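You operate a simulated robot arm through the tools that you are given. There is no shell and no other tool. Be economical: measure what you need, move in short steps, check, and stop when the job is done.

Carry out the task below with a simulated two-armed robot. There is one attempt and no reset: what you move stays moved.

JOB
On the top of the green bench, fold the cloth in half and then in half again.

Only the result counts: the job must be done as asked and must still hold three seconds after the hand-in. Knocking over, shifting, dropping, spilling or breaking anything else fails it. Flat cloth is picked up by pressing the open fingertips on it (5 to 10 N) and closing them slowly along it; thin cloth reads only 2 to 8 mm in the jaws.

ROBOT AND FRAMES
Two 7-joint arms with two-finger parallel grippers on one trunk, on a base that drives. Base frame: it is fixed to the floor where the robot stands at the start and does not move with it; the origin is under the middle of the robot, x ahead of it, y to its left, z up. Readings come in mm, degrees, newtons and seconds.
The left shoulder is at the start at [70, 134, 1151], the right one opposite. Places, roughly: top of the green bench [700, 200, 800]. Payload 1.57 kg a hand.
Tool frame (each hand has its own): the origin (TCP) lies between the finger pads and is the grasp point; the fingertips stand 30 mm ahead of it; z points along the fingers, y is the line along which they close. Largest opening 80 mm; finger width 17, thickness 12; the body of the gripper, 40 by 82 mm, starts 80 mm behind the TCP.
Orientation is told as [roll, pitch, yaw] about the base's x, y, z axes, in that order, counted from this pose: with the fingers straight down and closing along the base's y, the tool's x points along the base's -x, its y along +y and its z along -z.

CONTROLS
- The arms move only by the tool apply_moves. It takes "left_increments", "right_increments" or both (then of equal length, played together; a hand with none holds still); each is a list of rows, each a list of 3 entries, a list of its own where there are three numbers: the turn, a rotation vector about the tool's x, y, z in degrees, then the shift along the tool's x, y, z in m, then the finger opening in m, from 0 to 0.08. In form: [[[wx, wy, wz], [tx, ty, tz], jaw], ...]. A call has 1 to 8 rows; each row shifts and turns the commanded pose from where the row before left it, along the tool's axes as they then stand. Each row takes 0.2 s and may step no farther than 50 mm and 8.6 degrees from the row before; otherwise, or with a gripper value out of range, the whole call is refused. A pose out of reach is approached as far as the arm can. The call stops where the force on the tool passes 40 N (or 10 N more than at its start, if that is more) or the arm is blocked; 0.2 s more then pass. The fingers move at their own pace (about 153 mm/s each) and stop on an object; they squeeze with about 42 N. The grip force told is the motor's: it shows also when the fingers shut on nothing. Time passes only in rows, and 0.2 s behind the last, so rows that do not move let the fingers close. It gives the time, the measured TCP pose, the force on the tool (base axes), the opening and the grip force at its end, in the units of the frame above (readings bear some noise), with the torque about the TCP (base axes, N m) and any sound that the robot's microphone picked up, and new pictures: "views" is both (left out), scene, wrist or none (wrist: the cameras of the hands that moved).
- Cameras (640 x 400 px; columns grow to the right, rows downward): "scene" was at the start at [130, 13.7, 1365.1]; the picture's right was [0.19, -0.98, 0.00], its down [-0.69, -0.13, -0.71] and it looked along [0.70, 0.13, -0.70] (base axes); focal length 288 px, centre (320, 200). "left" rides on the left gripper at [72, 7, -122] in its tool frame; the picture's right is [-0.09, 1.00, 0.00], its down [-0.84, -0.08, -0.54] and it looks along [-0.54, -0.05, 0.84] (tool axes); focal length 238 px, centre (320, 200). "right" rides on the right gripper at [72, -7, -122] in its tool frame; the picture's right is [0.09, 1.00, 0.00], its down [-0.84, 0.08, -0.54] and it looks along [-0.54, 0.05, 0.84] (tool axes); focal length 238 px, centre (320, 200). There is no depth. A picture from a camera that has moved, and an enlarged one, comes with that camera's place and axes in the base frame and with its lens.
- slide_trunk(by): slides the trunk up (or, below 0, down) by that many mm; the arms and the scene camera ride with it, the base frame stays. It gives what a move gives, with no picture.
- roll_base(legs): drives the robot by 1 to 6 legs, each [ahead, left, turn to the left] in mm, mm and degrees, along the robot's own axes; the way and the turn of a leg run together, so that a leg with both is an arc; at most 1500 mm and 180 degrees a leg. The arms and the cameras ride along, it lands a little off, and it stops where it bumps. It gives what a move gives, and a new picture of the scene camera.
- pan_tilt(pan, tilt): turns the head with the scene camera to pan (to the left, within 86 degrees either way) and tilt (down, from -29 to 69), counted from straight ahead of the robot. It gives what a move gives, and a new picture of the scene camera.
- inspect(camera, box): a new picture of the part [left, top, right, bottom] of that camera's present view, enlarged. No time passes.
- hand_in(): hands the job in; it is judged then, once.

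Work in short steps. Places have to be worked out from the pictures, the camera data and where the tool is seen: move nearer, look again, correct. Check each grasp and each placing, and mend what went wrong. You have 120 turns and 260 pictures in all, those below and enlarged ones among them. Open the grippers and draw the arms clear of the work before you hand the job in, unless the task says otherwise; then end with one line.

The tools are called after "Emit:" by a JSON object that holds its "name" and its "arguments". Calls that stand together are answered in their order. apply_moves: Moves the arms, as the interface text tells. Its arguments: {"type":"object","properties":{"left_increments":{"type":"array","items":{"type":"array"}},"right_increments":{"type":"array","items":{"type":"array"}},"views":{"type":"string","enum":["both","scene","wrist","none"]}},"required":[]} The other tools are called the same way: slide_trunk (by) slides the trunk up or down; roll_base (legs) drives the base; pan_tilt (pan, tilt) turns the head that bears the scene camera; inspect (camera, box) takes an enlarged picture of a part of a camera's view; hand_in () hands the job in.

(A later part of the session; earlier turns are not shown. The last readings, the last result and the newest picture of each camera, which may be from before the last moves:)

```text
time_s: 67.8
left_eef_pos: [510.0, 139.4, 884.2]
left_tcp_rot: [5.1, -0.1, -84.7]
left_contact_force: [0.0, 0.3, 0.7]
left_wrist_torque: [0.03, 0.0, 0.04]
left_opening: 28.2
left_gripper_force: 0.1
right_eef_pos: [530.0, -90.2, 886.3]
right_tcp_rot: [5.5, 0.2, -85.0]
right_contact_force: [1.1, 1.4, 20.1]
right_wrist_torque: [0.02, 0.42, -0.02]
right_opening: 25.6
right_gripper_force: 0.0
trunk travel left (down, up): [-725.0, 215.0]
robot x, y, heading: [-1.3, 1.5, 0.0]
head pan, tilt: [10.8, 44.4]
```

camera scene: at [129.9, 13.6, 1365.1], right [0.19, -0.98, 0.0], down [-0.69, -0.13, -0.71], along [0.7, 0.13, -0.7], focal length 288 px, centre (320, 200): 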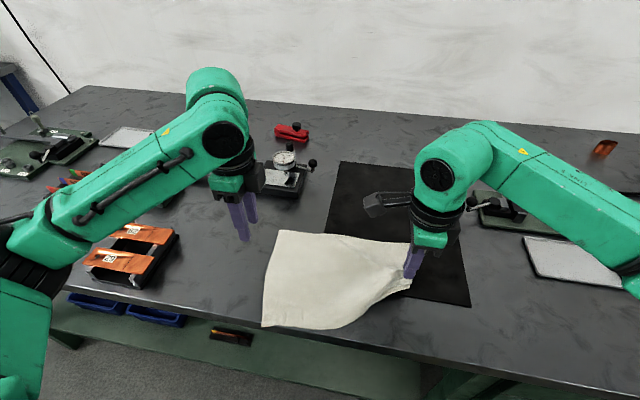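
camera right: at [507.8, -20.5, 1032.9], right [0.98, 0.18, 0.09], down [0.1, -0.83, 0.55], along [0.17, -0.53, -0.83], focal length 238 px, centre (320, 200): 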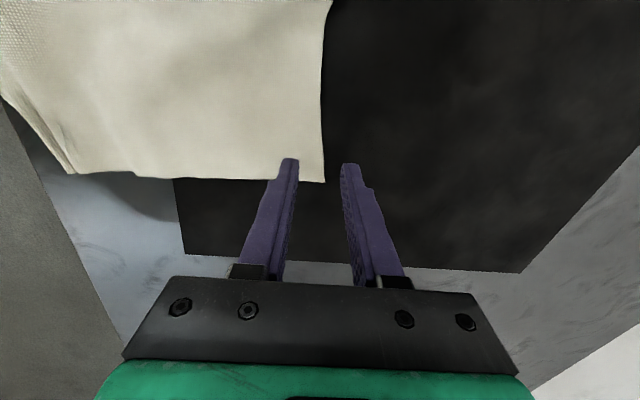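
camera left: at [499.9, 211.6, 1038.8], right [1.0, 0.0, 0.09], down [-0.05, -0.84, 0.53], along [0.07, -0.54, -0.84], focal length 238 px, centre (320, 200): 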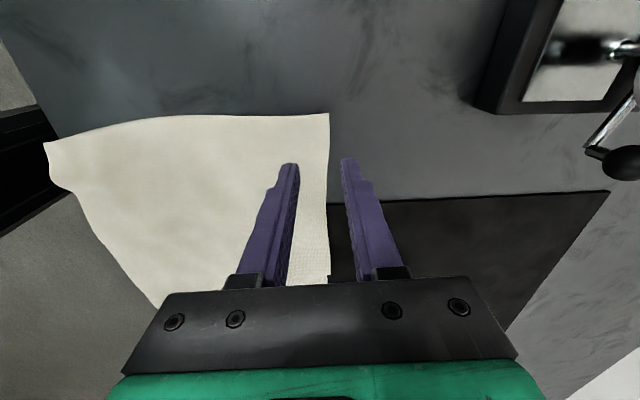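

Emit:
{"name": "apply_moves", "arguments": {"left_increments": [[[0, 0, 0], [0, 0, 0.002], 0.028]], "right_increments": [[[0, 0, 0], [0, 0, -0.0006], 0.028]], "views": "none"}}

Emit:
{"name": "apply_moves", "arguments": {"left_increments": [[[0, 0, 0], [0, 0, 0.0008], 0.028]], "right_increments": [[[0, 0, 0], [0, 0, -0.0002], 0.028]], "views": "none"}}

```text
time_s: 68.2
left_eef_pos: [510.2, 139.3, 884.0]
left_tcp_rot: [5.2, -0.1, -84.6]
left_contact_force: [-0.1, 0.3, 2.1]
left_wrist_torque: [-0.03, 0.03, -0.01]
left_opening: 27.9
left_gripper_force: 0.1
right_eef_pos: [530.5, -90.8, 885.7]
right_tcp_rot: [5.3, 0.0, -85.0]
right_contact_force: [1.0, -0.1, 21.2]
right_wrist_torque: [-0.03, 0.44, 0.0]
right_opening: 25.2
right_gripper_force: 0.0
trunk travel left (down, up): [-725.0, 215.0]
robot x, y, heading: [-1.8, -1.3, 0.0]
head pan, tilt: [10.8, 44.4]
```

```text
time_s: 68.6
left_eef_pos: [509.4, 139.7, 882.5]
left_tcp_rot: [5.3, 0.0, -84.6]
left_contact_force: [-0.7, -0.4, 10.2]
left_wrist_torque: [-0.05, 0.27, 0.06]
left_opening: 28.5
left_gripper_force: 0.0
right_eef_pos: [529.2, -91.2, 885.6]
right_tcp_rot: [5.3, 0.1, -84.9]
right_contact_force: [3.8, 2.8, 17.5]
right_wrist_torque: [0.08, 0.26, -0.06]
right_opening: 23.7
right_gripper_force: 0.0
trunk travel left (down, up): [-725.0, 215.0]
robot x, y, heading: [0.2, 0.8, -0.1]
head pan, tilt: [10.8, 44.4]
```

Contact on both (10 N and about 17 N). I'll ease the right by 0.8 mm and close both slowly.

Emit:
{"name": "apply_moves", "arguments": {"left_increments": [[[0, 0, 0], [0, 0, 0], 0.025], [[0, 0, 0], [0, 0, 0.0003], 0.021], [[0, 0, 0], [0, 0, 0.0003], 0.017], [[0, 0, 0], [0, 0, 0.0003], 0.013], [[0, 0, 0], [0, 0, 0], 0.009], [[0, 0, 0], [0, 0, 0], 0.004], [[0, 0, 0], [0, 0, 0], 0.0], [[0, 0, 0], [0, 0, 0], 0.0]], "right_increments": [[[0, 0, 0], [0, 0, -0.0008], 0.025], [[0, 0, 0], [0, 0, 0], 0.021], [[0, 0, 0], [0, 0, 0.0003], 0.017], [[0, 0, 0], [0, 0, 0.0003], 0.013], [[0, 0, 0], [0, 0, 0], 0.009], [[0, 0, 0], [0, 0, 0], 0.004], [[0, 0, 0], [0, 0, 0], 0.0], [[0, 0, 0], [0, 0, 0], 0.0]], "views": "wrist"}}

```text
time_s: 70.4
left_eef_pos: [511.0, 138.4, 881.9]
left_tcp_rot: [5.2, 0.0, -84.6]
left_contact_force: [-3.3, -0.2, 18.0]
left_wrist_torque: [0.0, 0.23, 0.0]
left_opening: 0.0
left_gripper_force: 21.7
right_eef_pos: [529.1, -92.2, 885.6]
right_tcp_rot: [5.2, 0.0, -85.1]
right_contact_force: [0.6, -0.4, 0.3]
right_wrist_torque: [0.01, 0.02, 0.04]
right_opening: 0.0
right_gripper_force: 21.7
trunk travel left (down, up): [-725.0, 215.0]
robot x, y, heading: [-2.8, 1.6, 0.1]
head pan, tilt: [10.8, 44.4]
camera right: at [505.7, -22.4, 1006.2], right [0.98, 0.18, 0.09], down [0.1, -0.83, 0.55], along [0.17, -0.53, -0.83], focal length 238 px, centre (320, 200)
camera left: at [500.1, 210.1, 1003.4], right [1.0, 0.0, 0.09], down [-0.05, -0.84, 0.53], along [0.08, -0.54, -0.84], focal length 238 px, centre (320, 200)
```

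right: 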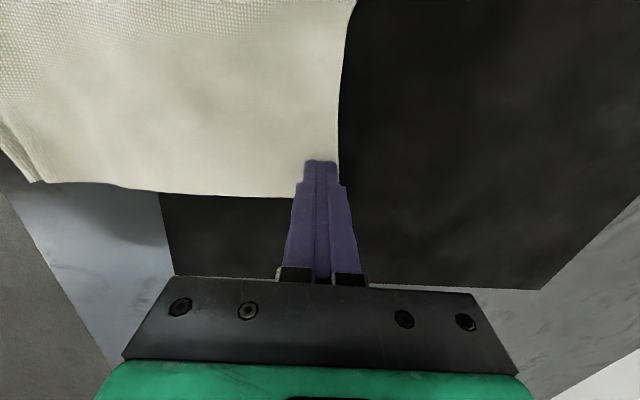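
left: 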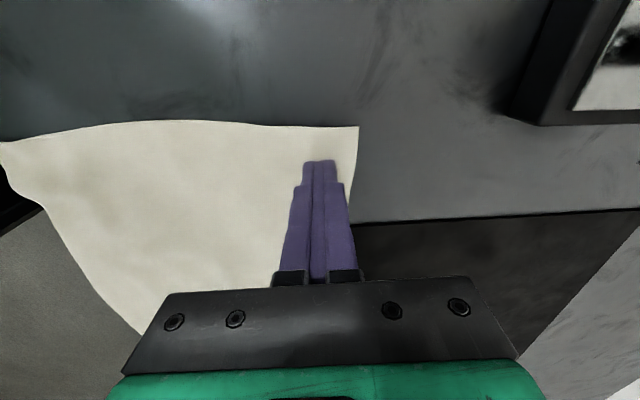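

Both slipped: with the outer finger raised, the flat edge slid under it. I'll remove the tilt, open to 30 mm with the outer finger resting about 5 mm on the edge, and press again. The cloth's far edge is now at x≈537 (left) and 547 (right).

Emit:
{"name": "apply_moves", "arguments": {"left_increments": [[[0, 0, 0], [0, 0, -0.01], 0.0], [[5.2, 0, 0], [0, 0, -0.005], 0.03], [[0, 0, 0], [0, 0.006, 0], 0.03], [[0, 0, 0], [0, 0, 0.011], 0.03], [[0, 0, 0], [0, 0, 0], 0.03]], "right_increments": [[[0, 0, 0], [0, 0, -0.01], 0.0], [[5.2, 0, 0], [0, 0, -0.005], 0.03], [[0, 0, 0], [0, -0.001, 0], 0.03], [[0, 0, 0], [0, 0, 0.011], 0.03], [[0, 0, 0], [0, 0, 0], 0.03]], "views": "wrist"}}

```text
time_s: 71.6
left_eef_pos: [517.7, 139.2, 883.8]
left_tcp_rot: [-0.2, 0.0, -84.7]
left_contact_force: [-0.3, 0.2, 0.4]
left_wrist_torque: [0.03, 0.02, -0.01]
left_opening: 30.0
left_gripper_force: 0.1
right_eef_pos: [529.3, -91.0, 888.3]
right_tcp_rot: [-0.2, 0.0, -85.1]
right_contact_force: [0.5, -0.5, 0.2]
right_wrist_torque: [-0.03, 0.04, -0.01]
right_opening: 29.9
right_gripper_force: 0.0
trunk travel left (down, up): [-725.0, 215.0]
robot x, y, heading: [0.5, 0.9, 0.0]
head pan, tilt: [10.8, 44.4]
camera right: at [517.9, -21.0, 1009.8], right [0.98, 0.18, 0.0], down [0.15, -0.83, 0.54], along [0.09, -0.53, -0.84], focal length 238 px, centre (320, 200)
camera left: at [518.7, 212.1, 1004.2], right [1.0, 0.0, 0.0], down [0.0, -0.84, 0.54], along [0.0, -0.54, -0.84], focal length 238 px, centre (320, 200)
```

right: 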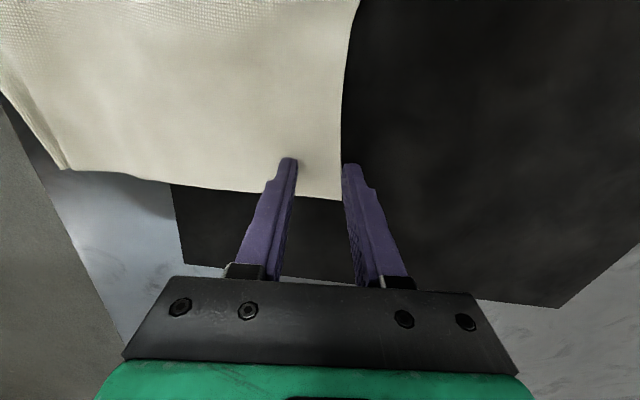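
left: 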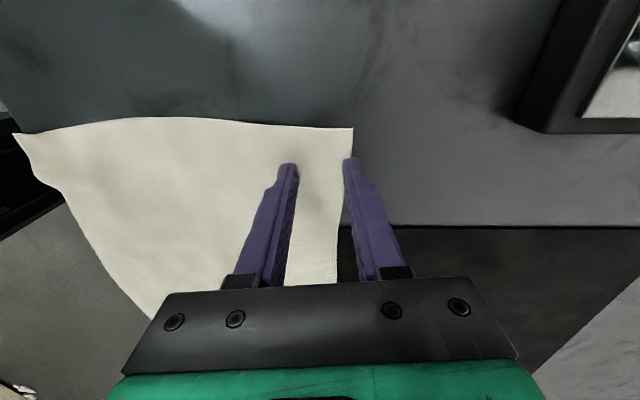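

The edges sit right at the outer fingers' inner faces. I'll shift both 6 mm inward so the outer fingers press on the cloth, then press down.

Emit:
{"name": "apply_moves", "arguments": {"left_increments": [[[0, 0, 0], [0, -0.006, 0], 0.03], [[0, 0, 0], [0, 0, 0.0015], 0.03]], "right_increments": [[[0, 0, 0], [0, -0.006, 0.002], 0.03], [[0, 0, 0], [0, 0, 0.002], 0.03]], "views": "none"}}

Emit:
{"name": "apply_moves", "arguments": {"left_increments": [[[0, 0, 0], [0, 0, 0.0015], 0.03]], "right_increments": [[[0, 0, 0], [0, 0, 0.0015], 0.03]], "views": "none"}}

```text
time_s: 72.2
left_eef_pos: [510.6, 137.9, 882.6]
left_tcp_rot: [-0.2, 0.0, -84.7]
left_contact_force: [0.3, 0.5, 0.4]
left_wrist_torque: [-0.01, 0.01, -0.04]
left_opening: 30.1
left_gripper_force: 0.1
right_eef_pos: [523.3, -92.4, 884.7]
right_tcp_rot: [-0.2, 0.0, -85.1]
right_contact_force: [2.8, -0.3, 6.1]
right_wrist_torque: [-0.03, -0.12, 0.01]
right_opening: 30.9
right_gripper_force: 0.8
trunk travel left (down, up): [-725.0, 215.0]
robot x, y, heading: [-0.5, -0.0, -0.0]
head pan, tilt: [10.8, 44.4]
```

```text
time_s: 72.6
left_eef_pos: [510.7, 137.9, 881.5]
left_tcp_rot: [-0.1, 0.0, -84.7]
left_contact_force: [0.3, 1.1, 1.5]
left_wrist_torque: [0.0, -0.05, -0.01]
left_opening: 30.3
left_gripper_force: 0.1
right_eef_pos: [522.2, -93.7, 884.8]
right_tcp_rot: [0.1, 0.1, -85.0]
right_contact_force: [5.4, -4.3, 17.1]
right_wrist_torque: [-0.15, -0.19, 0.05]
right_opening: 30.6
right_gripper_force: 0.7
trunk travel left (down, up): [-725.0, 215.0]
robot x, y, heading: [0.4, -3.5, 0.4]
head pan, tilt: [10.8, 44.4]
```

Right 17 N, left only 1.5 N. I'll ease the right, lower the left 1.3 mm, then close both slowly.

Emit:
{"name": "apply_moves", "arguments": {"left_increments": [[[0, 0, 0], [0, 0, 0.0013], 0.03], [[0, 0, 0], [0, 0, 0], 0.026], [[0, 0, 0], [0, 0, 0], 0.021], [[0, 0, 0], [0, 0, 0], 0.016], [[0, 0, 0], [0, 0, 0], 0.011], [[0, 0, 0], [0, 0, 0], 0.006], [[0, 0, 0], [0, 0, 0], 0.0], [[0, 0, 0], [0, 0, 0], 0.0]], "right_increments": [[[0, 0, 0], [0, 0, -0.001], 0.03], [[0, 0, 0], [0, 0, 0], 0.026], [[0, 0, 0], [0, 0, 0], 0.021], [[0, 0, 0], [0, 0, 0], 0.016], [[0, 0, 0], [0, 0, 0], 0.011], [[0, 0, 0], [0, 0, 0], 0.006], [[0, 0, 0], [0, 0, 0], 0.0], [[0, 0, 0], [0, 0, 0], 0.0]], "views": "wrist"}}

```text
time_s: 74.4
left_eef_pos: [508.9, 138.4, 880.3]
left_tcp_rot: [0.0, -0.1, -84.7]
left_contact_force: [0.5, -0.9, 15.5]
left_wrist_torque: [0.03, -0.02, -0.02]
left_opening: 2.1
left_gripper_force: 23.6
right_eef_pos: [519.3, -92.3, 884.7]
right_tcp_rot: [0.0, 0.1, -85.0]
right_contact_force: [1.2, 1.7, 8.7]
right_wrist_torque: [0.06, -0.07, -0.01]
right_opening: 1.9
right_gripper_force: 23.3
trunk travel left (down, up): [-725.0, 215.0]
robot x, y, heading: [-0.6, 0.7, -0.0]
head pan, tilt: [10.8, 44.4]
camera right: at [508.7, -21.4, 1006.3], right [0.98, 0.18, 0.0], down [0.15, -0.83, 0.54], along [0.1, -0.53, -0.84], focal length 238 px, centre (320, 200)
camera left: at [509.6, 211.9, 1002.7], right [1.0, 0.0, 0.0], down [0.0, -0.84, 0.54], along [0.0, -0.54, -0.84], focal length 238 px, centre (320, 200)
```

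right: 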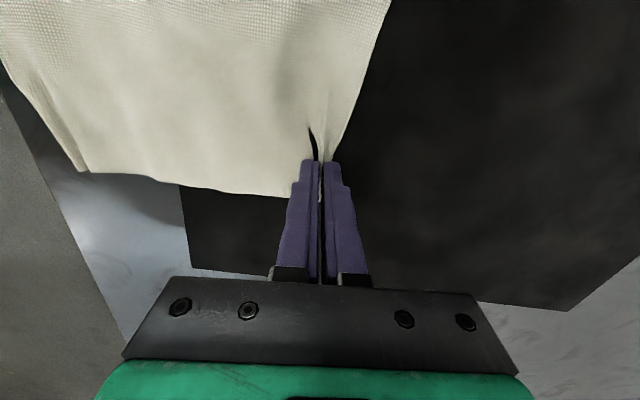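
left: 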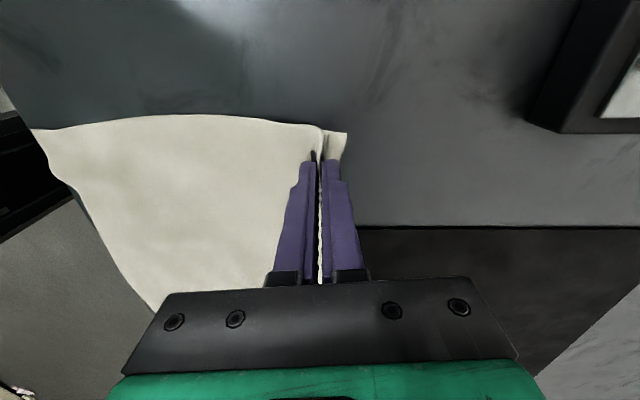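

Both grips hold (about 2 mm, small flap). I'll lift 12 mm and pull the whole cloth 40 mm away from me so nothing overhangs the bench front.

Emit:
{"name": "apply_moves", "arguments": {"left_increments": [[[0, 0, 0], [0, 0, -0.012], 0.0], [[0, 0, 0], [0, 0.007, 0], 0.0], [[0, 0, 0], [0, 0.007, 0], 0.0], [[0, 0, 0], [0, 0.007, 0], 0.0], [[0, 0, 0], [0, 0.007, 0], 0.0], [[0, 0, 0], [0, 0.007, 0], 0.0], [[0, 0, 0], [0, 0.007, 0], 0.0], [[0, 0, 0], [0, 0, 0], 0.0]], "right_increments": [[[0, 0, 0], [0, 0, -0.012], 0.0], [[0, 0, 0], [0, 0.007, 0], 0.0], [[0, 0, 0], [0, 0.007, 0], 0.0], [[0, 0, 0], [0, 0.007, 0], 0.0], [[0, 0, 0], [0, 0.007, 0], 0.0], [[0, 0, 0], [0, 0.007, 0], 0.0], [[0, 0, 0], [0, 0.007, 0], 0.0], [[0, 0, 0], [0, 0, 0], 0.0]], "views": "none"}}

Emit:
{"name": "inspect", "arguments": {"camera": "scene", "box": [240, 205, 440, 345]}}

```text
time_s: 76.2
left_eef_pos: [553.1, 141.0, 891.9]
left_tcp_rot: [-0.1, 0.0, -84.7]
left_contact_force: [-0.5, 0.2, 0.6]
left_wrist_torque: [-0.01, 0.0, 0.01]
left_opening: 2.0
left_gripper_force: 23.7
right_eef_pos: [565.2, -89.2, 895.0]
right_tcp_rot: [-0.1, -0.1, -85.0]
right_contact_force: [-0.3, 0.5, 0.6]
right_wrist_torque: [0.01, 0.01, 0.01]
right_opening: 2.3
right_gripper_force: 24.1
trunk travel left (down, up): [-725.0, 215.0]
robot x, y, heading: [0.8, 0.0, -0.1]
head pan, tilt: [10.8, 44.4]
```

```text
2.86 times, centred on (340, 275) of scene
camera zoom: at [129.8, 13.6, 1365.2], right [0.19, -0.98, 0.0], down [-0.69, -0.13, -0.71], along [0.7, 0.13, -0.7], focal length 824 px, centre (263, -14)
```

zoom: 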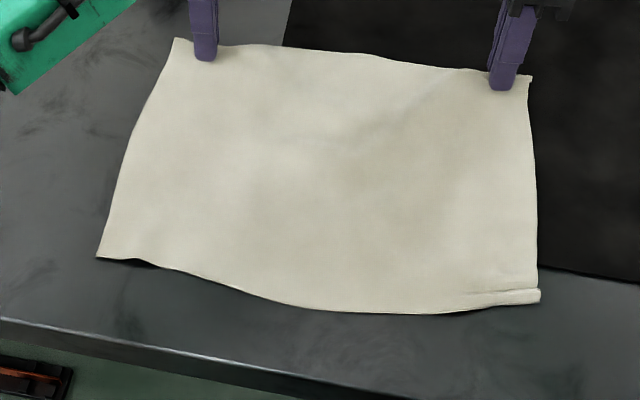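

The cloth now lies flat and fully on the bench, with near edge x≈365–399 and far edge x≈570–583. I'll fold the far edge toward me in an arc, tilting the fingers away as I go so the gripped hem doesn't double back.

Emit:
{"name": "apply_moves", "arguments": {"left_increments": [[[-4, 0, 0], [0.0013, -0.0135, -0.019], 0], [[-4, 0, 0], [0.0013, -0.0121, -0.0199], 0], [[-4, 0, 0], [0.0013, -0.0145, -0.0192], 0], [[-4, 0, 0], [0.0013, -0.0131, -0.0202], 0], [[-4, 0, 0], [0.0013, -0.0148, -0.01], 0], [[-4, 0, 0], [0.0013, -0.0141, -0.011], 0], [[-4, 0, 0], [0.0013, -0.0198, -0.0034], 0], [[-4, 0, 0], [0.0013, -0.0196, -0.0047], 0]], "right_increments": [[[-4, 0, 0], [0.0013, -0.0135, -0.019], 0], [[-4, 0, 0], [0.0013, -0.0121, -0.0199], 0], [[-4, 0, 0], [0.0013, -0.0145, -0.0192], 0], [[-4, 0, 0], [0.0013, -0.0131, -0.0202], 0], [[-4, 0, 0], [0.0013, -0.0148, -0.01], 0], [[-4, 0, 0], [0.0013, -0.0141, -0.011], 0], [[-4, 0, 0], [0.0013, -0.0198, -0.0034], 0], [[-4, 0, 0], [0.0013, -0.0196, -0.0047], 0]]}}

```text
time_s: 78.0
left_eef_pos: [417.0, 139.8, 965.8]
left_tcp_rot: [31.9, -0.1, -84.7]
left_contact_force: [-0.3, -0.1, -0.1]
left_wrist_torque: [0.0, 0.02, 0.03]
left_opening: 2.0
left_gripper_force: 23.6
right_eef_pos: [428.1, -90.0, 967.9]
right_tcp_rot: [32.0, 0.2, -85.2]
right_contact_force: [0.0, 0.2, -0.5]
right_wrist_torque: [0.0, 0.0, 0.02]
right_opening: 2.2
right_gripper_force: 23.8
trunk travel left (down, up): [-725.0, 215.0]
robot x, y, heading: [0.4, 2.2, 0.0]
head pan, tilt: [10.8, 44.4]
camera scene: at [127.9, 13.0, 1365.4], right [0.19, -0.98, 0.0], down [-0.69, -0.13, -0.72], along [0.7, 0.13, -0.7], focal length 288 px, centre (320, 200)
camera right: at [353.9, -24.5, 1068.5], right [0.83, 0.16, 0.53], down [-0.15, -0.85, 0.5], along [0.53, -0.49, -0.69], focal length 238 px, centre (320, 200)
camera left: at [352.6, 206.4, 1071.9], right [0.85, -0.01, 0.53], down [-0.27, -0.87, 0.42], along [0.45, -0.5, -0.74], focal length 238 px, centre (320, 200)
```

scene: 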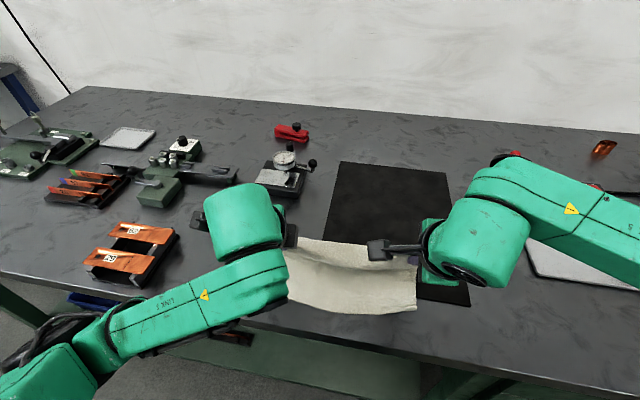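
right: 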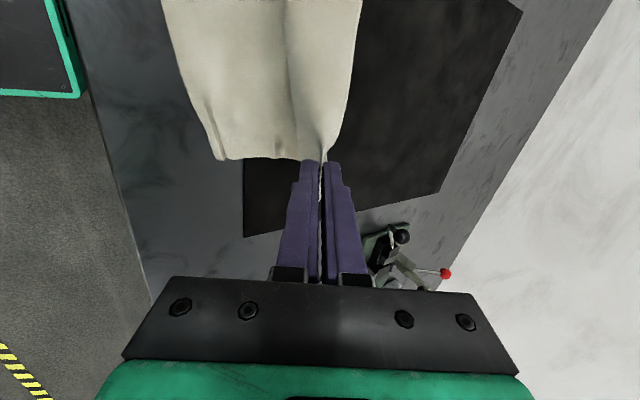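
left: 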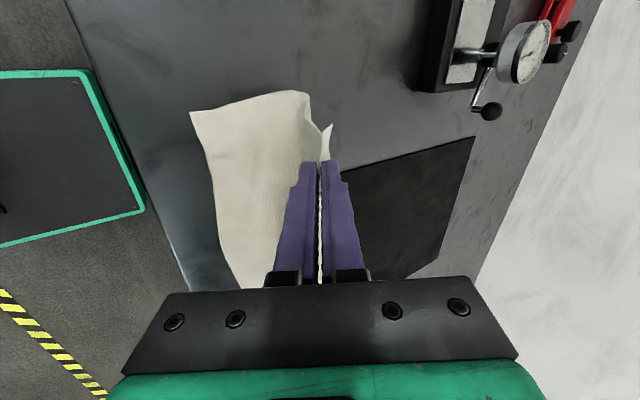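

The tilt works and the fold is coming over. I'll finish the arc down onto the near edge, tilting to 60°.

Emit:
{"name": "apply_moves", "arguments": {"left_increments": [[[-5.6, 0, 0], [0.0013, -0.0234, -0.004], 0], [[-5.6, 0, 0], [0.0013, -0.0242, 0.0003], 0], [[-5.6, 0, 0], [0.001, -0.0231, 0.0071], 0], [[-5.6, 0, 0], [0, -0.0219, 0.0099], 0], [[-5.6, 0, 0], [0, -0.0188, 0.0098], 0], [[0, 0, 0], [0, 0, 0], 0]], "right_increments": [[[-5.6, 0, 0], [0.0013, -0.0234, -0.004], 0], [[-5.6, 0, 0], [0.0013, -0.0242, 0.0003], 0], [[-5.6, 0, 0], [0.001, -0.0231, 0.0071], 0], [[-5.6, 0, 0], [0, -0.0219, 0.0099], 0], [[-5.6, 0, 0], [0, -0.0178, 0.0098], 0], [[0, 0, 0], [0, 0, 0], 0]]}}

Emit:
{"name": "inspect", "arguments": {"camera": "scene", "box": [250, 220, 450, 330]}}

```text
time_s: 78.8
left_eef_pos: [426.3, 178.7, 976.3]
left_tcp_rot: [60.7, 15.2, -84.4]
left_contact_force: [-3.0, -10.5, -2.1]
left_wrist_torque: [-0.17, 0.1, -0.29]
left_opening: 2.2
left_gripper_force: 23.2
left hand out of reach, approached as far as the arm can: row 3
right_eef_pos: [380.3, -76.3, 933.4]
right_tcp_rot: [46.4, 1.3, -83.5]
right_contact_force: [2.4, 10.8, 2.2]
right_wrist_torque: [0.24, -0.04, 0.18]
right_opening: 2.0
right_gripper_force: 23.3
right hand out of reach, approached as far as the arm can: row 3
trunk travel left (down, up): [-725.0, 215.0]
robot x, y, heading: [-1.7, 2.3, 0.3]
head pan, tilt: [10.8, 44.4]
stopped in row 3 (left hand): the arm was blocked; the commanded pose is now the measured one
camera scene: at [132.6, 16.8, 1364.9], right [0.19, -0.98, 0.0], down [-0.69, -0.13, -0.71], along [0.7, 0.13, -0.7], focal length 288 px, centre (320, 200)
camera right: at [282.1, -17.6, 1014.2], right [0.67, 0.15, 0.72], down [-0.24, -0.88, 0.41], along [0.7, -0.45, -0.56], focal length 238 px, centre (320, 200)
camera left: at [318.8, 221.0, 1056.8], right [0.52, -0.27, 0.81], down [-0.42, -0.9, -0.03], along [0.74, -0.33, -0.58], focal length 238 px, centre (320, 200)
```

scene: 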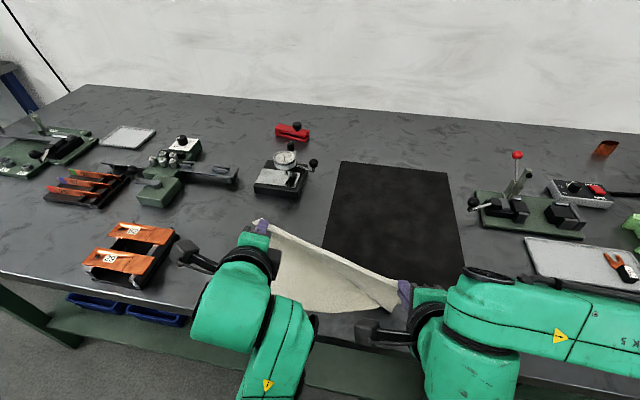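
right: 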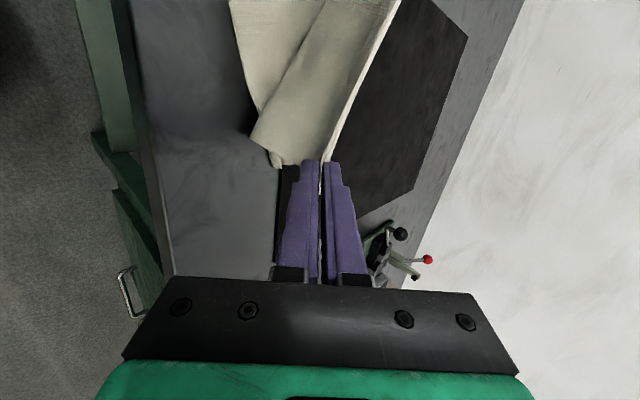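
left: 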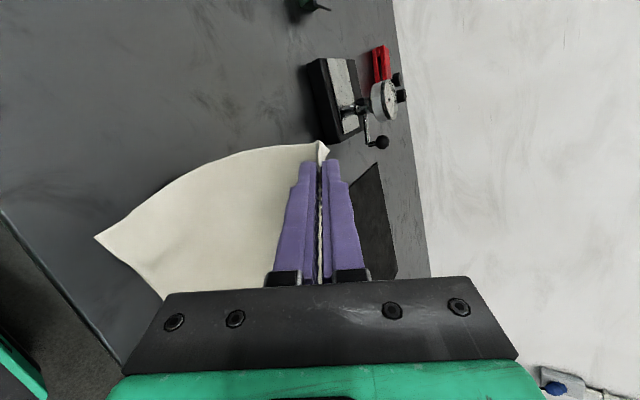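

```text
3.20 times, centred on (350, 275) of scene
camera zoom: at [132.6, 16.8, 1364.9], right [0.19, -0.98, 0.0], down [-0.69, -0.13, -0.71], along [0.7, 0.13, -0.7], focal length 923 px, centre (224, -40)
```

zoom: 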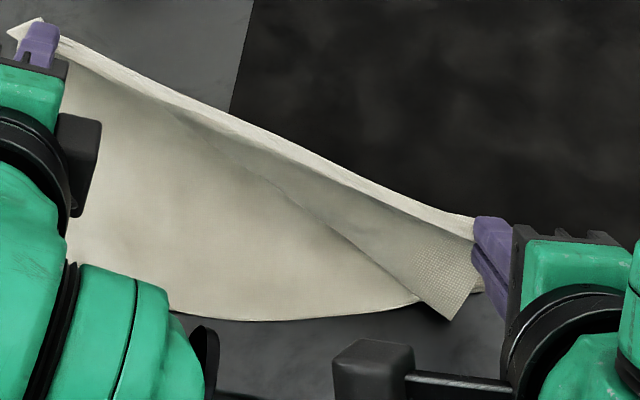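

The arms ran out of wrist range past about 40° tilt and the left arm reconfigured, though both grips still hold. I'll bring the left back to a lower tilt and its proper place, relieving the tension.

Emit:
{"name": "apply_moves", "arguments": {"left_increments": [[[0, -3.75, -6.5], [-0.018, 0, 0], 0], [[0, -3.75, -6.5], [-0.018, 0, 0], 0], [[8, 0, 0], [0, 0, 0], 0], [[8, 0, 0], [0, 0, 0], 0], [[8, 0, 0], [0, 0, 0], 0], [[0, 0, 0], [0, 0, 0], 0]], "right_increments": [[[0, 0, 0], [-0.004, 0, 0], 0], [[0, 0, 0], [-0.004, 0, 0], 0], [[8, 0, 0], [0, 0, 0], 0], [[4, 0, 0], [0, 0, 0], 0], [[0, 0, 0], [0, 0, 0], 0], [[0, 0, 0], [0, 0, 0], 0]], "views": "scene"}}

```text
time_s: 80.2
left_eef_pos: [424.8, 162.6, 961.3]
left_tcp_rot: [36.6, 6.1, -84.0]
left_contact_force: [-0.4, -1.3, -0.6]
left_wrist_torque: [-0.03, -0.01, -0.04]
left_opening: 2.0
left_gripper_force: 23.5
right_eef_pos: [380.0, -88.0, 933.1]
right_tcp_rot: [34.4, 1.3, -83.9]
right_contact_force: [0.4, 1.3, -0.1]
right_wrist_torque: [0.02, -0.05, 0.02]
right_opening: 2.3
right_gripper_force: 23.7
trunk travel left (down, up): [-725.0, 215.0]
robot x, y, heading: [0.3, -3.0, -0.2]
head pan, tilt: [10.8, 44.4]
camera scene: at [129.1, 13.4, 1365.2], right [0.19, -0.98, 0.0], down [-0.69, -0.13, -0.71], along [0.7, 0.13, -0.7], focal length 288 px, centre (320, 200)
```

scene: 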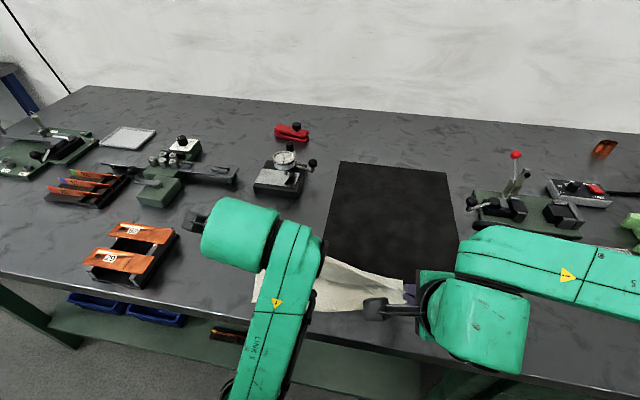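

Tension is relieved and the grips hold. I'll lower both onto the near edge with a moderate tilt of about 25°.

Emit:
{"name": "apply_moves", "arguments": {"left_increments": [[[3, -1.2, -0.9], [-0.004, -0.0227, 0.0055], 0], [[3, -1.2, -0.9], [-0.004, -0.0225, 0.0067], 0], [[3, -1.2, -0.9], [-0.004, -0.0221, 0.0079], 0], [[3, -1.2, -0.9], [-0.004, -0.0216, 0.009], 0], [[0, 0, 0], [0, 0, 0], 0]], "right_increments": [[[2.4, 0, 0], [0, -0.0058, 0.0094], 0], [[2.4, 0, 0], [0, -0.0054, 0.0096], 0], [[2.4, 0, 0], [0, -0.005, 0.0098], 0], [[2.4, 0, 0], [0, -0.0046, 0.01], 0], [[0, 0, 0], [0, 0, 0], 0]]}}

Emit:
{"name": "inspect", "arguments": {"camera": "scene", "box": [250, 230, 430, 330]}}

```text
time_s: 81.4
left_eef_pos: [371.5, 116.5, 898.6]
left_tcp_rot: [24.8, -5.8, -83.8]
left_contact_force: [-0.6, 0.3, -0.3]
left_wrist_torque: [-0.01, -0.02, -0.01]
left_opening: 2.1
left_gripper_force: 24.0
right_eef_pos: [382.3, -87.5, 889.5]
right_tcp_rot: [24.7, 1.3, -84.0]
right_contact_force: [-0.2, -0.7, -0.3]
right_wrist_torque: [0.0, -0.01, -0.03]
right_opening: 2.2
right_gripper_force: 23.9
trunk travel left (down, up): [-725.0, 215.0]
robot x, y, heading: [-2.9, -1.3, -0.2]
head pan, tilt: [10.8, 44.4]
camera scene: at [129.7, 13.7, 1365.1], right [0.19, -0.98, 0.0], down [-0.69, -0.13, -0.71], along [0.7, 0.13, -0.7], focal length 288 px, centre (320, 200)
camera right: at [319.2, -24.8, 999.2], right [0.89, 0.18, 0.42], down [-0.07, -0.86, 0.51], along [0.45, -0.48, -0.75], focal length 238 px, centre (320, 200)
camera left: at [317.3, 195.3, 1003.8], right [0.9, 0.05, 0.42], down [-0.21, -0.81, 0.54], along [0.37, -0.58, -0.73], focal length 238 px, centre (320, 200)
```

scene: 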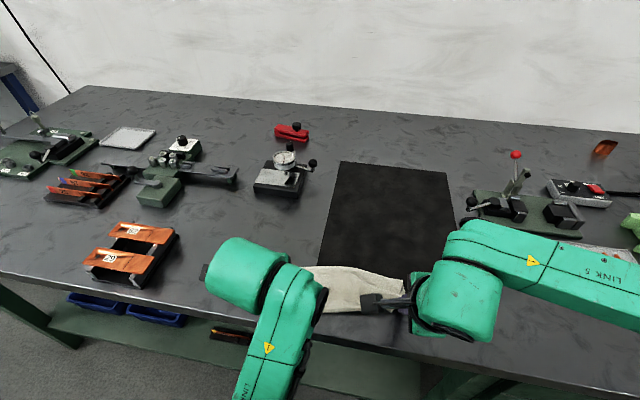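
right: 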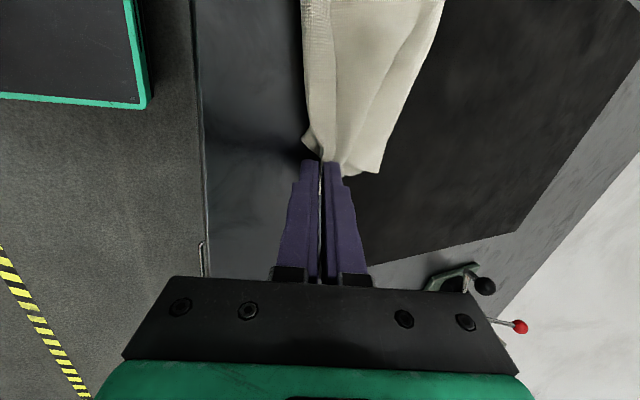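
left: 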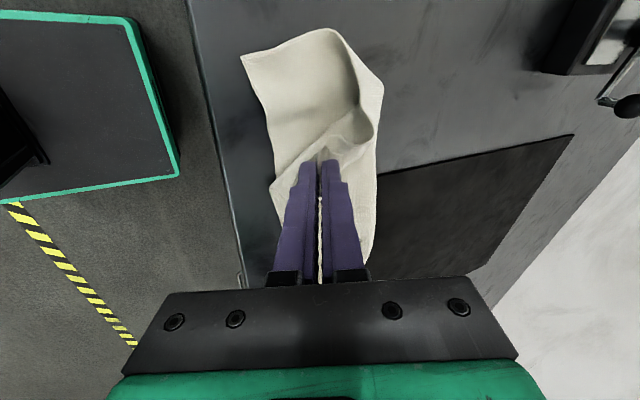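

```text
3.56 times, centred on (340, 280) of scene
camera zoom: at [129.7, 13.7, 1365.1], right [0.19, -0.98, 0.0], down [-0.69, -0.13, -0.71], along [0.7, 0.13, -0.7], focal length 1025 px, centre (249, -84)
```

zoom: 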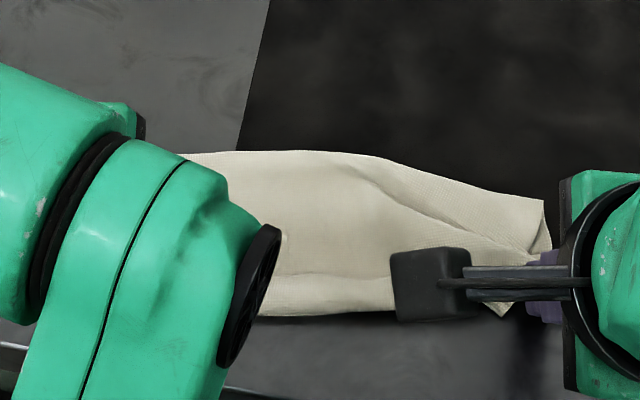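

The left is 26 mm too far inward with slack between the hands. I'll move it out to y≈144 above D's edge, slightly lower and nearer.

Emit:
{"name": "apply_moves", "arguments": {"left_increments": [[[0, 2.5, 1.2], [0.014, -0.0042, 0], 0], [[0, 2.5, 1.2], [0.014, -0.0042, 0.003], 0], [[0, 0, 0], [0.002, 0, 0.003], 0], [[0, 0, 0], [0, 0, 0], 0]], "right_increments": [[[0, 0, 0], [0, 0, 0], 0], [[0, 0, 0], [-0.004, 0, 0], 0], [[0, 0, 0], [0, 0, 0], 0], [[0, 0, 0], [0, 0, 0], 0]], "views": "wrist"}}

Emit:
{"name": "inspect", "arguments": {"camera": "left", "box": [200, 10, 440, 210]}}

Emit:
{"name": "inspect", "arguments": {"camera": "right", "box": [260, 0, 480, 190]}}

```text
time_s: 82.4
left_eef_pos: [361.3, 145.5, 887.4]
left_tcp_rot: [25.0, 0.0, -83.8]
left_contact_force: [0.1, 0.3, 0.3]
left_wrist_torque: [0.01, -0.04, 0.01]
left_opening: 1.9
left_gripper_force: 24.1
right_eef_pos: [382.2, -91.8, 889.4]
right_tcp_rot: [24.9, 1.3, -83.9]
right_contact_force: [-0.2, -0.5, 1.1]
right_wrist_torque: [0.05, -0.01, 0.0]
right_opening: 2.1
right_gripper_force: 23.9
trunk travel left (down, up): [-725.0, 215.0]
robot x, y, heading: [-5.7, 3.7, -0.1]
head pan, tilt: [10.8, 44.4]
camera right: at [319.3, -28.6, 998.8], right [0.89, 0.18, 0.42], down [-0.07, -0.86, 0.51], along [0.45, -0.48, -0.75], focal length 238 px, centre (320, 200)
camera left: at [310.0, 213.9, 1000.0], right [0.91, 0.01, 0.42], down [-0.21, -0.86, 0.46], along [0.37, -0.5, -0.78], focal length 238 px, centre (320, 200)
```

right: 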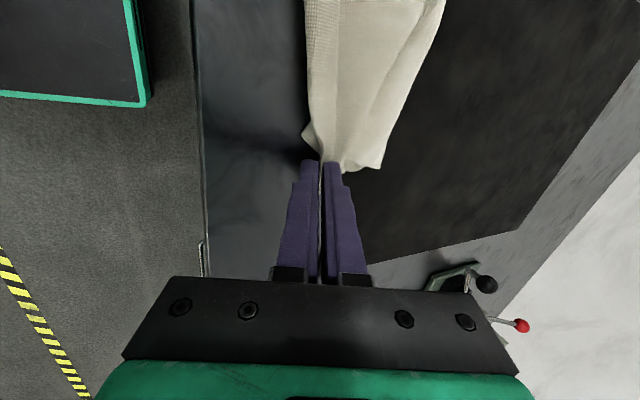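
left: 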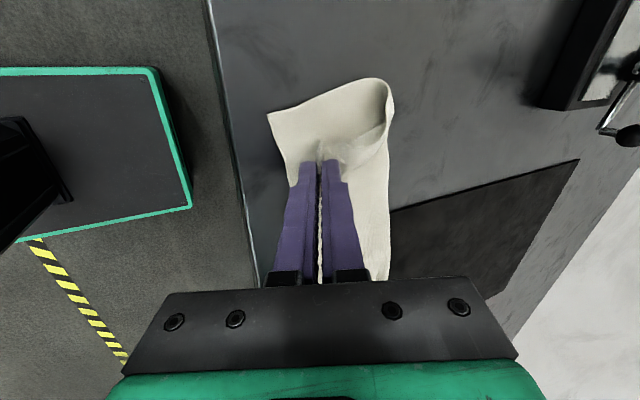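

```text
2.00 times, centred on (320, 110) of left
camera zoom: at [310.0, 213.9, 1000.0], right [0.91, 0.01, 0.42], down [-0.21, -0.86, 0.46], along [0.37, -0.5, -0.78], focal length 477 px, centre (320, 380)
```

zoom: 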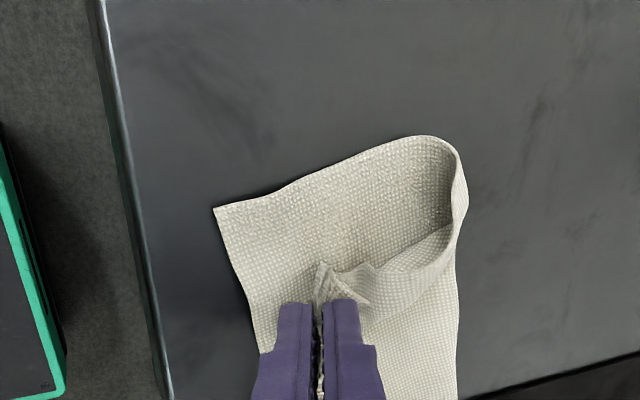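

```text
2.11 times, centred on (370, 95) of right
camera zoom: at [319.3, -28.6, 998.8], right [0.89, 0.18, 0.42], down [-0.07, -0.86, 0.51], along [0.45, -0.48, -0.75], focal length 502 px, centre (215, 421)
```

zoom: 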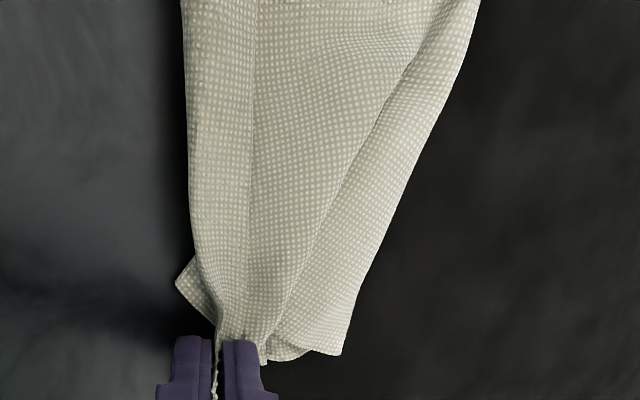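

The left edge needs about 12 mm more outward. I'll do that, set both down, open, back out along the fingers and look.

Emit:
{"name": "apply_moves", "arguments": {"left_increments": [[[0, 0, 0], [0.012, -0.006, 0], 0], [[0, 0, 0], [0, -0.003, 0.004], 0], [[0, 0, 0], [0, 0, 0], 0.02], [[0, 0, 0], [0, 0, 0], 0.035], [[0, 0, 0], [0, 0, -0.03], 0.035], [[0, 0, 0], [0, 0.01, -0.045], 0.035], [[8, 0, 0], [0.02, 0.01, -0.04], 0.035], [[8, 0, 0], [0.045, 0, 0], 0.035]], "right_increments": [[[0, 0, 0], [-0.003, -0.004, 0], 0], [[0, 0, 0], [0, -0.003, 0.004], 0], [[0, 0, 0], [0, 0, 0], 0.02], [[0, 0, 0], [0, 0, 0], 0.035], [[0, 0, 0], [0, 0, -0.03], 0.035], [[0, 0, 0], [0, 0.01, -0.045], 0.035], [[8, 0, 0], [-0.02, 0.01, -0.04], 0.035], [[8, 0, 0], [-0.045, 0, 0], 0.035]], "views": "none"}}

Emit:
{"name": "apply_moves", "arguments": {"left_increments": [[[8, 0, 0], [0.04, 0.02, 0], 0.03], [[0, 0, 0], [0.02, 0.04, 0], 0.03], [[0, 0, 0], [0, 0.045, 0], 0.03]], "right_increments": [[[8, 0, 0], [-0.04, 0.02, 0], 0.03], [[0, 0, 0], [-0.02, 0.04, 0], 0.03], [[0, 0, 0], [0, 0.045, 0], 0.03]]}}

Emit:
{"name": "inspect", "arguments": {"camera": "scene", "box": [250, 220, 440, 330]}}

```text
time_s: 83.3
left_eef_pos: [355.2, 157.5, 886.9]
left_tcp_rot: [26.6, -0.2, -83.6]
left_contact_force: [3.5, 1.3, 30.1]
left_wrist_torque: [0.1, 0.1, -0.01]
left_opening: 20.8
left_gripper_force: 0.1
right_eef_pos: [379.9, -94.4, 888.5]
right_tcp_rot: [25.9, 1.4, -83.8]
right_contact_force: [5.1, -0.6, 10.4]
right_wrist_torque: [-0.04, -0.17, 0.09]
right_opening: 27.4
right_gripper_force: 0.1
trunk travel left (down, up): [-725.0, 215.0]
robot x, y, heading: [1.1, -1.8, -0.1]
head pan, tilt: [10.8, 44.4]
stopped in row 4 (left hand): the force on the tool passed its limit (the readings are from after the stop); the commanded pose is now the measured one
```

```text
time_s: 84.0
left_eef_pos: [399.3, 283.0, 905.3]
left_tcp_rot: [17.8, 10.4, -81.8]
left_contact_force: [-0.1, -0.2, 0.5]
left_wrist_torque: [-0.01, 0.0, 0.0]
left_opening: 29.9
left_gripper_force: 0.0
right_eef_pos: [444.0, -146.0, 904.4]
right_tcp_rot: [17.1, 1.1, -83.9]
right_contact_force: [-0.5, 0.5, 0.2]
right_wrist_torque: [-0.02, 0.0, 0.0]
right_opening: 29.8
right_gripper_force: 0.0
trunk travel left (down, up): [-725.0, 215.0]
robot x, y, heading: [2.2, -3.6, 0.2]
head pan, tilt: [10.8, 44.4]
stopped in row 3 (left hand): the arm was blocked; the commanded pose is now the measured one
camera scene: at [130.9, 16.3, 1364.8], right [0.19, -0.98, 0.0], down [-0.69, -0.13, -0.71], along [0.7, 0.13, -0.7], focal length 288 px, centre (320, 200)
camera right: at [395.7, -81.4, 1020.7], right [0.94, 0.19, 0.29], down [0.0, -0.85, 0.52], along [0.35, -0.49, -0.8], focal length 238 px, centre (320, 200)
camera left: at [362.6, 328.2, 1033.6], right [0.96, -0.01, 0.28], down [-0.1, -0.94, 0.33], along [0.26, -0.35, -0.9], focal length 238 px, centre (320, 200)
```

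scene: 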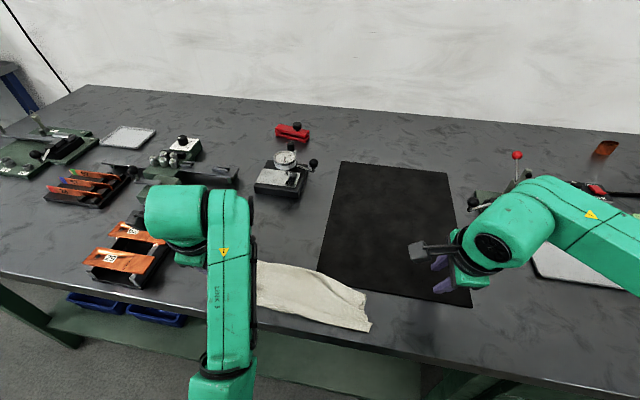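
right: 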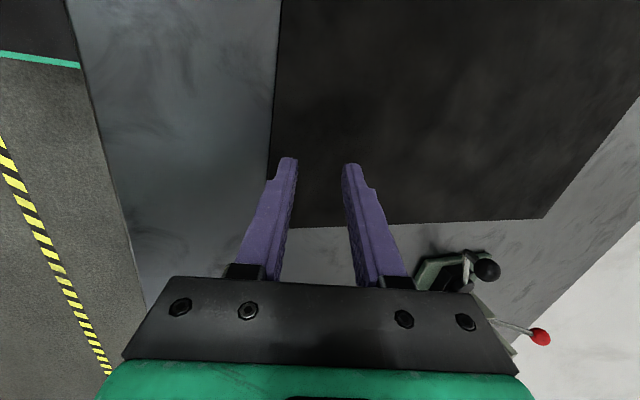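
left: 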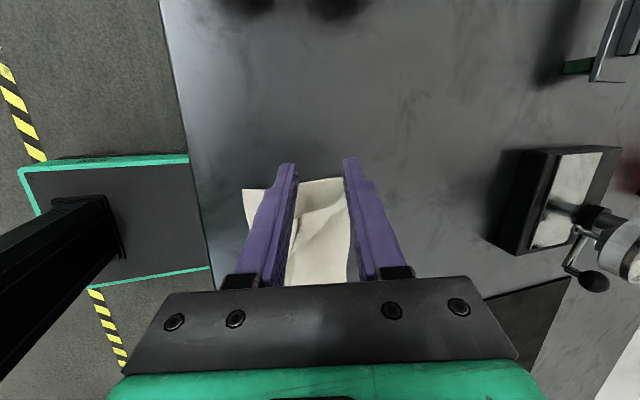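

```text
3.37 times, centred on (345, 275) of scene
camera zoom: at [130.9, 16.3, 1364.8], right [0.19, -0.98, 0.0], down [-0.69, -0.13, -0.71], along [0.7, 0.13, -0.7], focal length 971 px, centre (236, -53)
```

zoom: 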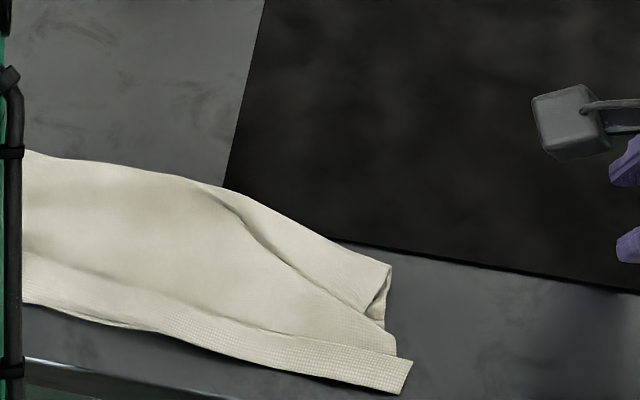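

The first call stopped early on force, so the left's following sweep dragged the cloth sideways. It's still folded, though. I'll lift both hands straight up and clear before anything else, and look.

Emit:
{"name": "apply_moves", "arguments": {"left_increments": [[[0, 0, 0], [0, 0, -0.03], 0.03], [[0, 0, 0], [0, 0, -0.045], 0.03], [[8, -5, 0], [0, 0, -0.045], 0.03], [[8, -5, 0], [0, 0, 0], 0.03], [[0, 0, 0], [0, 0, 0], 0.03]], "right_increments": [[[0, 0, 0], [0, 0, -0.03], 0.03], [[0, 0, 0], [0, 0, -0.045], 0.03], [[8, 0, 0], [0, 0, -0.045], 0.03], [[8, 0, 0], [0, 0, 0], 0.03], [[0, 0, 0], [0, 0, 0], 0.03]]}}

```text
refused: row 3 steps farther than a row can; nothing moved
```

Emit:
{"name": "apply_moves", "arguments": {"left_increments": [[[0, 0, 0], [0, 0, -0.03], 0.03], [[0, 0, 0], [0, 0, -0.045], 0.03], [[6, -4, 0], [0, 0, -0.045], 0.03], [[6, -5, 0], [0, 0, 0], 0.03], [[5, 0, 0], [0, 0, 0], 0.03]], "right_increments": [[[0, 0, 0], [0, 0, -0.03], 0.03], [[0, 0, 0], [0, 0, -0.045], 0.03], [[6, 0, 0], [0, 0, -0.045], 0.03], [[6, 0, 0], [0, 0, 0], 0.03], [[5, 0, 0], [0, 0, 0], 0.03]]}}

```text
time_s: 84.5
left_eef_pos: [381.8, 329.6, 943.2]
left_tcp_rot: [18.7, 21.1, -78.7]
left_contact_force: [0.6, 0.8, 0.9]
left_wrist_torque: [-0.01, 0.03, 0.02]
left_opening: 29.8
left_gripper_force: 0.0
left hand out of reach, approached as far as the arm can: row 1, 2
right_eef_pos: [432.9, -148.7, 943.5]
right_tcp_rot: [17.1, 1.2, -84.1]
right_contact_force: [0.2, 0.4, 0.2]
right_wrist_torque: [-0.04, -0.01, 0.0]
right_opening: 29.9
right_gripper_force: 0.1
trunk travel left (down, up): [-725.0, 215.0]
robot x, y, heading: [-0.6, -2.1, 0.1]
head pan, tilt: [10.8, 44.4]
stopped in row 2 (left hand): the arm was blocked; the commanded pose is now the measured one
camera scene: at [129.8, 14.7, 1365.1], right [0.19, -0.98, 0.0], down [-0.69, -0.13, -0.71], along [0.7, 0.13, -0.7], focal length 288 px, centre (320, 200)
camera right: at [384.5, -83.7, 1059.0], right [0.94, 0.18, 0.3], down [0.0, -0.85, 0.52], along [0.35, -0.49, -0.8], focal length 238 px, centre (320, 200)
camera left: at [345.9, 348.4, 1079.0], right [0.96, -0.01, 0.27], down [-0.06, -0.99, 0.15], along [0.26, -0.16, -0.95], focal length 238 px, centre (320, 200)
```

scene: 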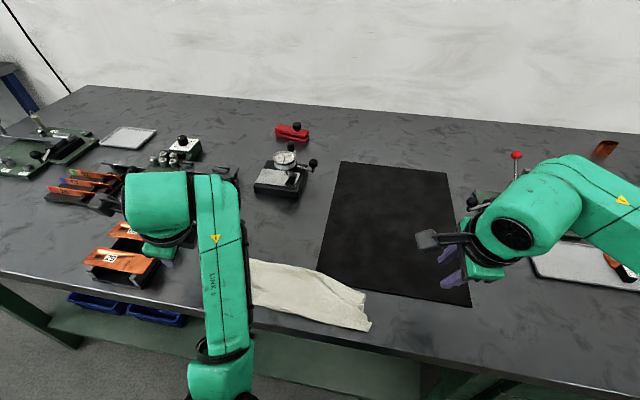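
right: 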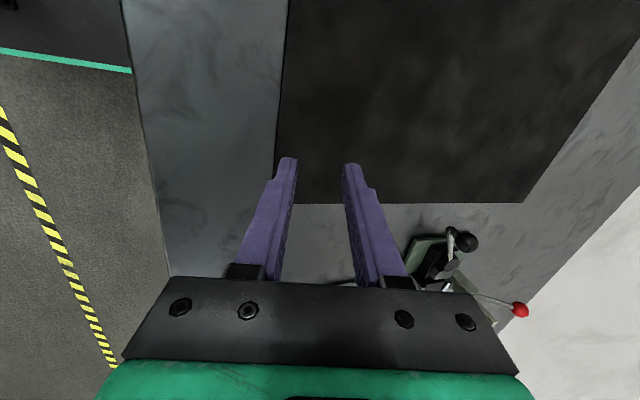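
left: 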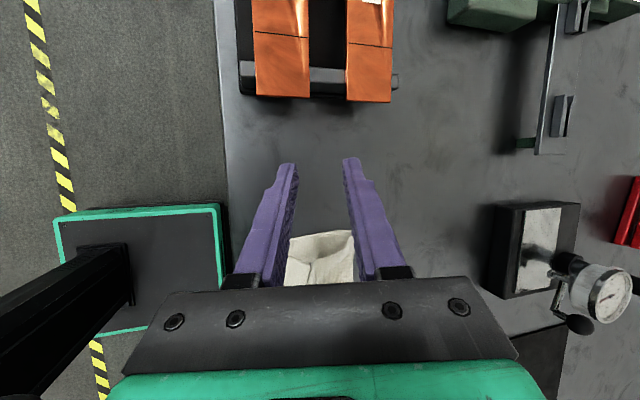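

The left arm is near its limits, so I'll bring it forward and inward with less tilt in small steps.

Emit:
{"name": "apply_moves", "arguments": {"left_increments": [[[0, -3, 0], [-0.02, 0.02, 0], 0.03], [[0, -4, 0], [-0.02, 0.025, 0], 0.03], [[0, -4, 0], [-0.01, 0.03, -0.01], 0.03], [[5, -4, 0], [0, 0.03, -0.02], 0.03], [[5, -3, 0], [0, 0.02, -0.03], 0.03], [[5, 0, 0], [0, 0, -0.03], 0.03]]}}

```text
time_s: 85.8
left_eef_pos: [513.0, 294.0, 1044.5]
left_tcp_rot: [2.4, 3.8, -84.1]
left_contact_force: [-0.4, 0.2, -0.5]
left_wrist_torque: [-0.03, 0.02, -0.07]
left_opening: 29.9
left_gripper_force: 0.1
left hand out of reach, approached as far as the arm can: row 4, 5, 6
right_eef_pos: [432.4, -148.8, 942.8]
right_tcp_rot: [17.2, 1.4, -84.1]
right_contact_force: [-0.6, 0.2, 0.1]
right_wrist_torque: [-0.02, -0.03, -0.01]
right_opening: 30.0
right_gripper_force: 0.1
trunk travel left (down, up): [-725.0, 215.0]
robot x, y, heading: [-0.3, 0.5, 0.2]
head pan, tilt: [10.8, 44.4]
camera scene: at [129.1, 13.7, 1365.2], right [0.19, -0.98, 0.0], down [-0.69, -0.13, -0.72], along [0.7, 0.13, -0.7], focal length 288 px, centre (320, 200)
camera left: at [508.6, 357.1, 1170.1], right [1.0, 0.01, 0.04], down [-0.01, -0.88, 0.48], along [0.04, -0.48, -0.87], focal length 238 px, centre (320, 200)
```

scene: 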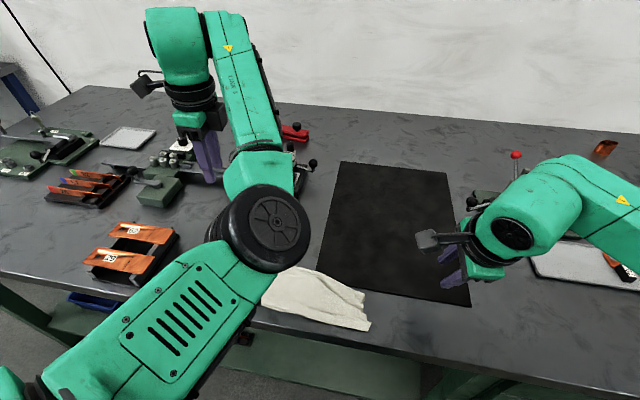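
left: 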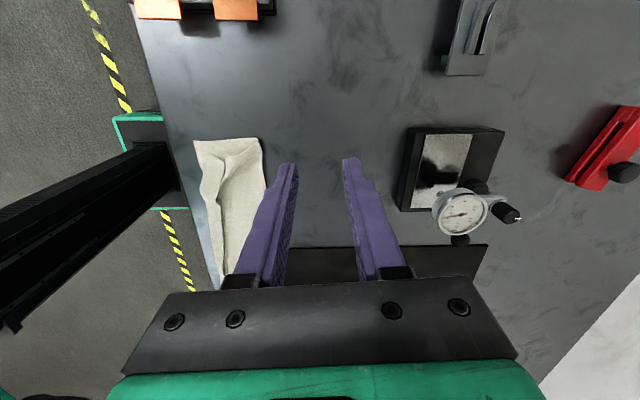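

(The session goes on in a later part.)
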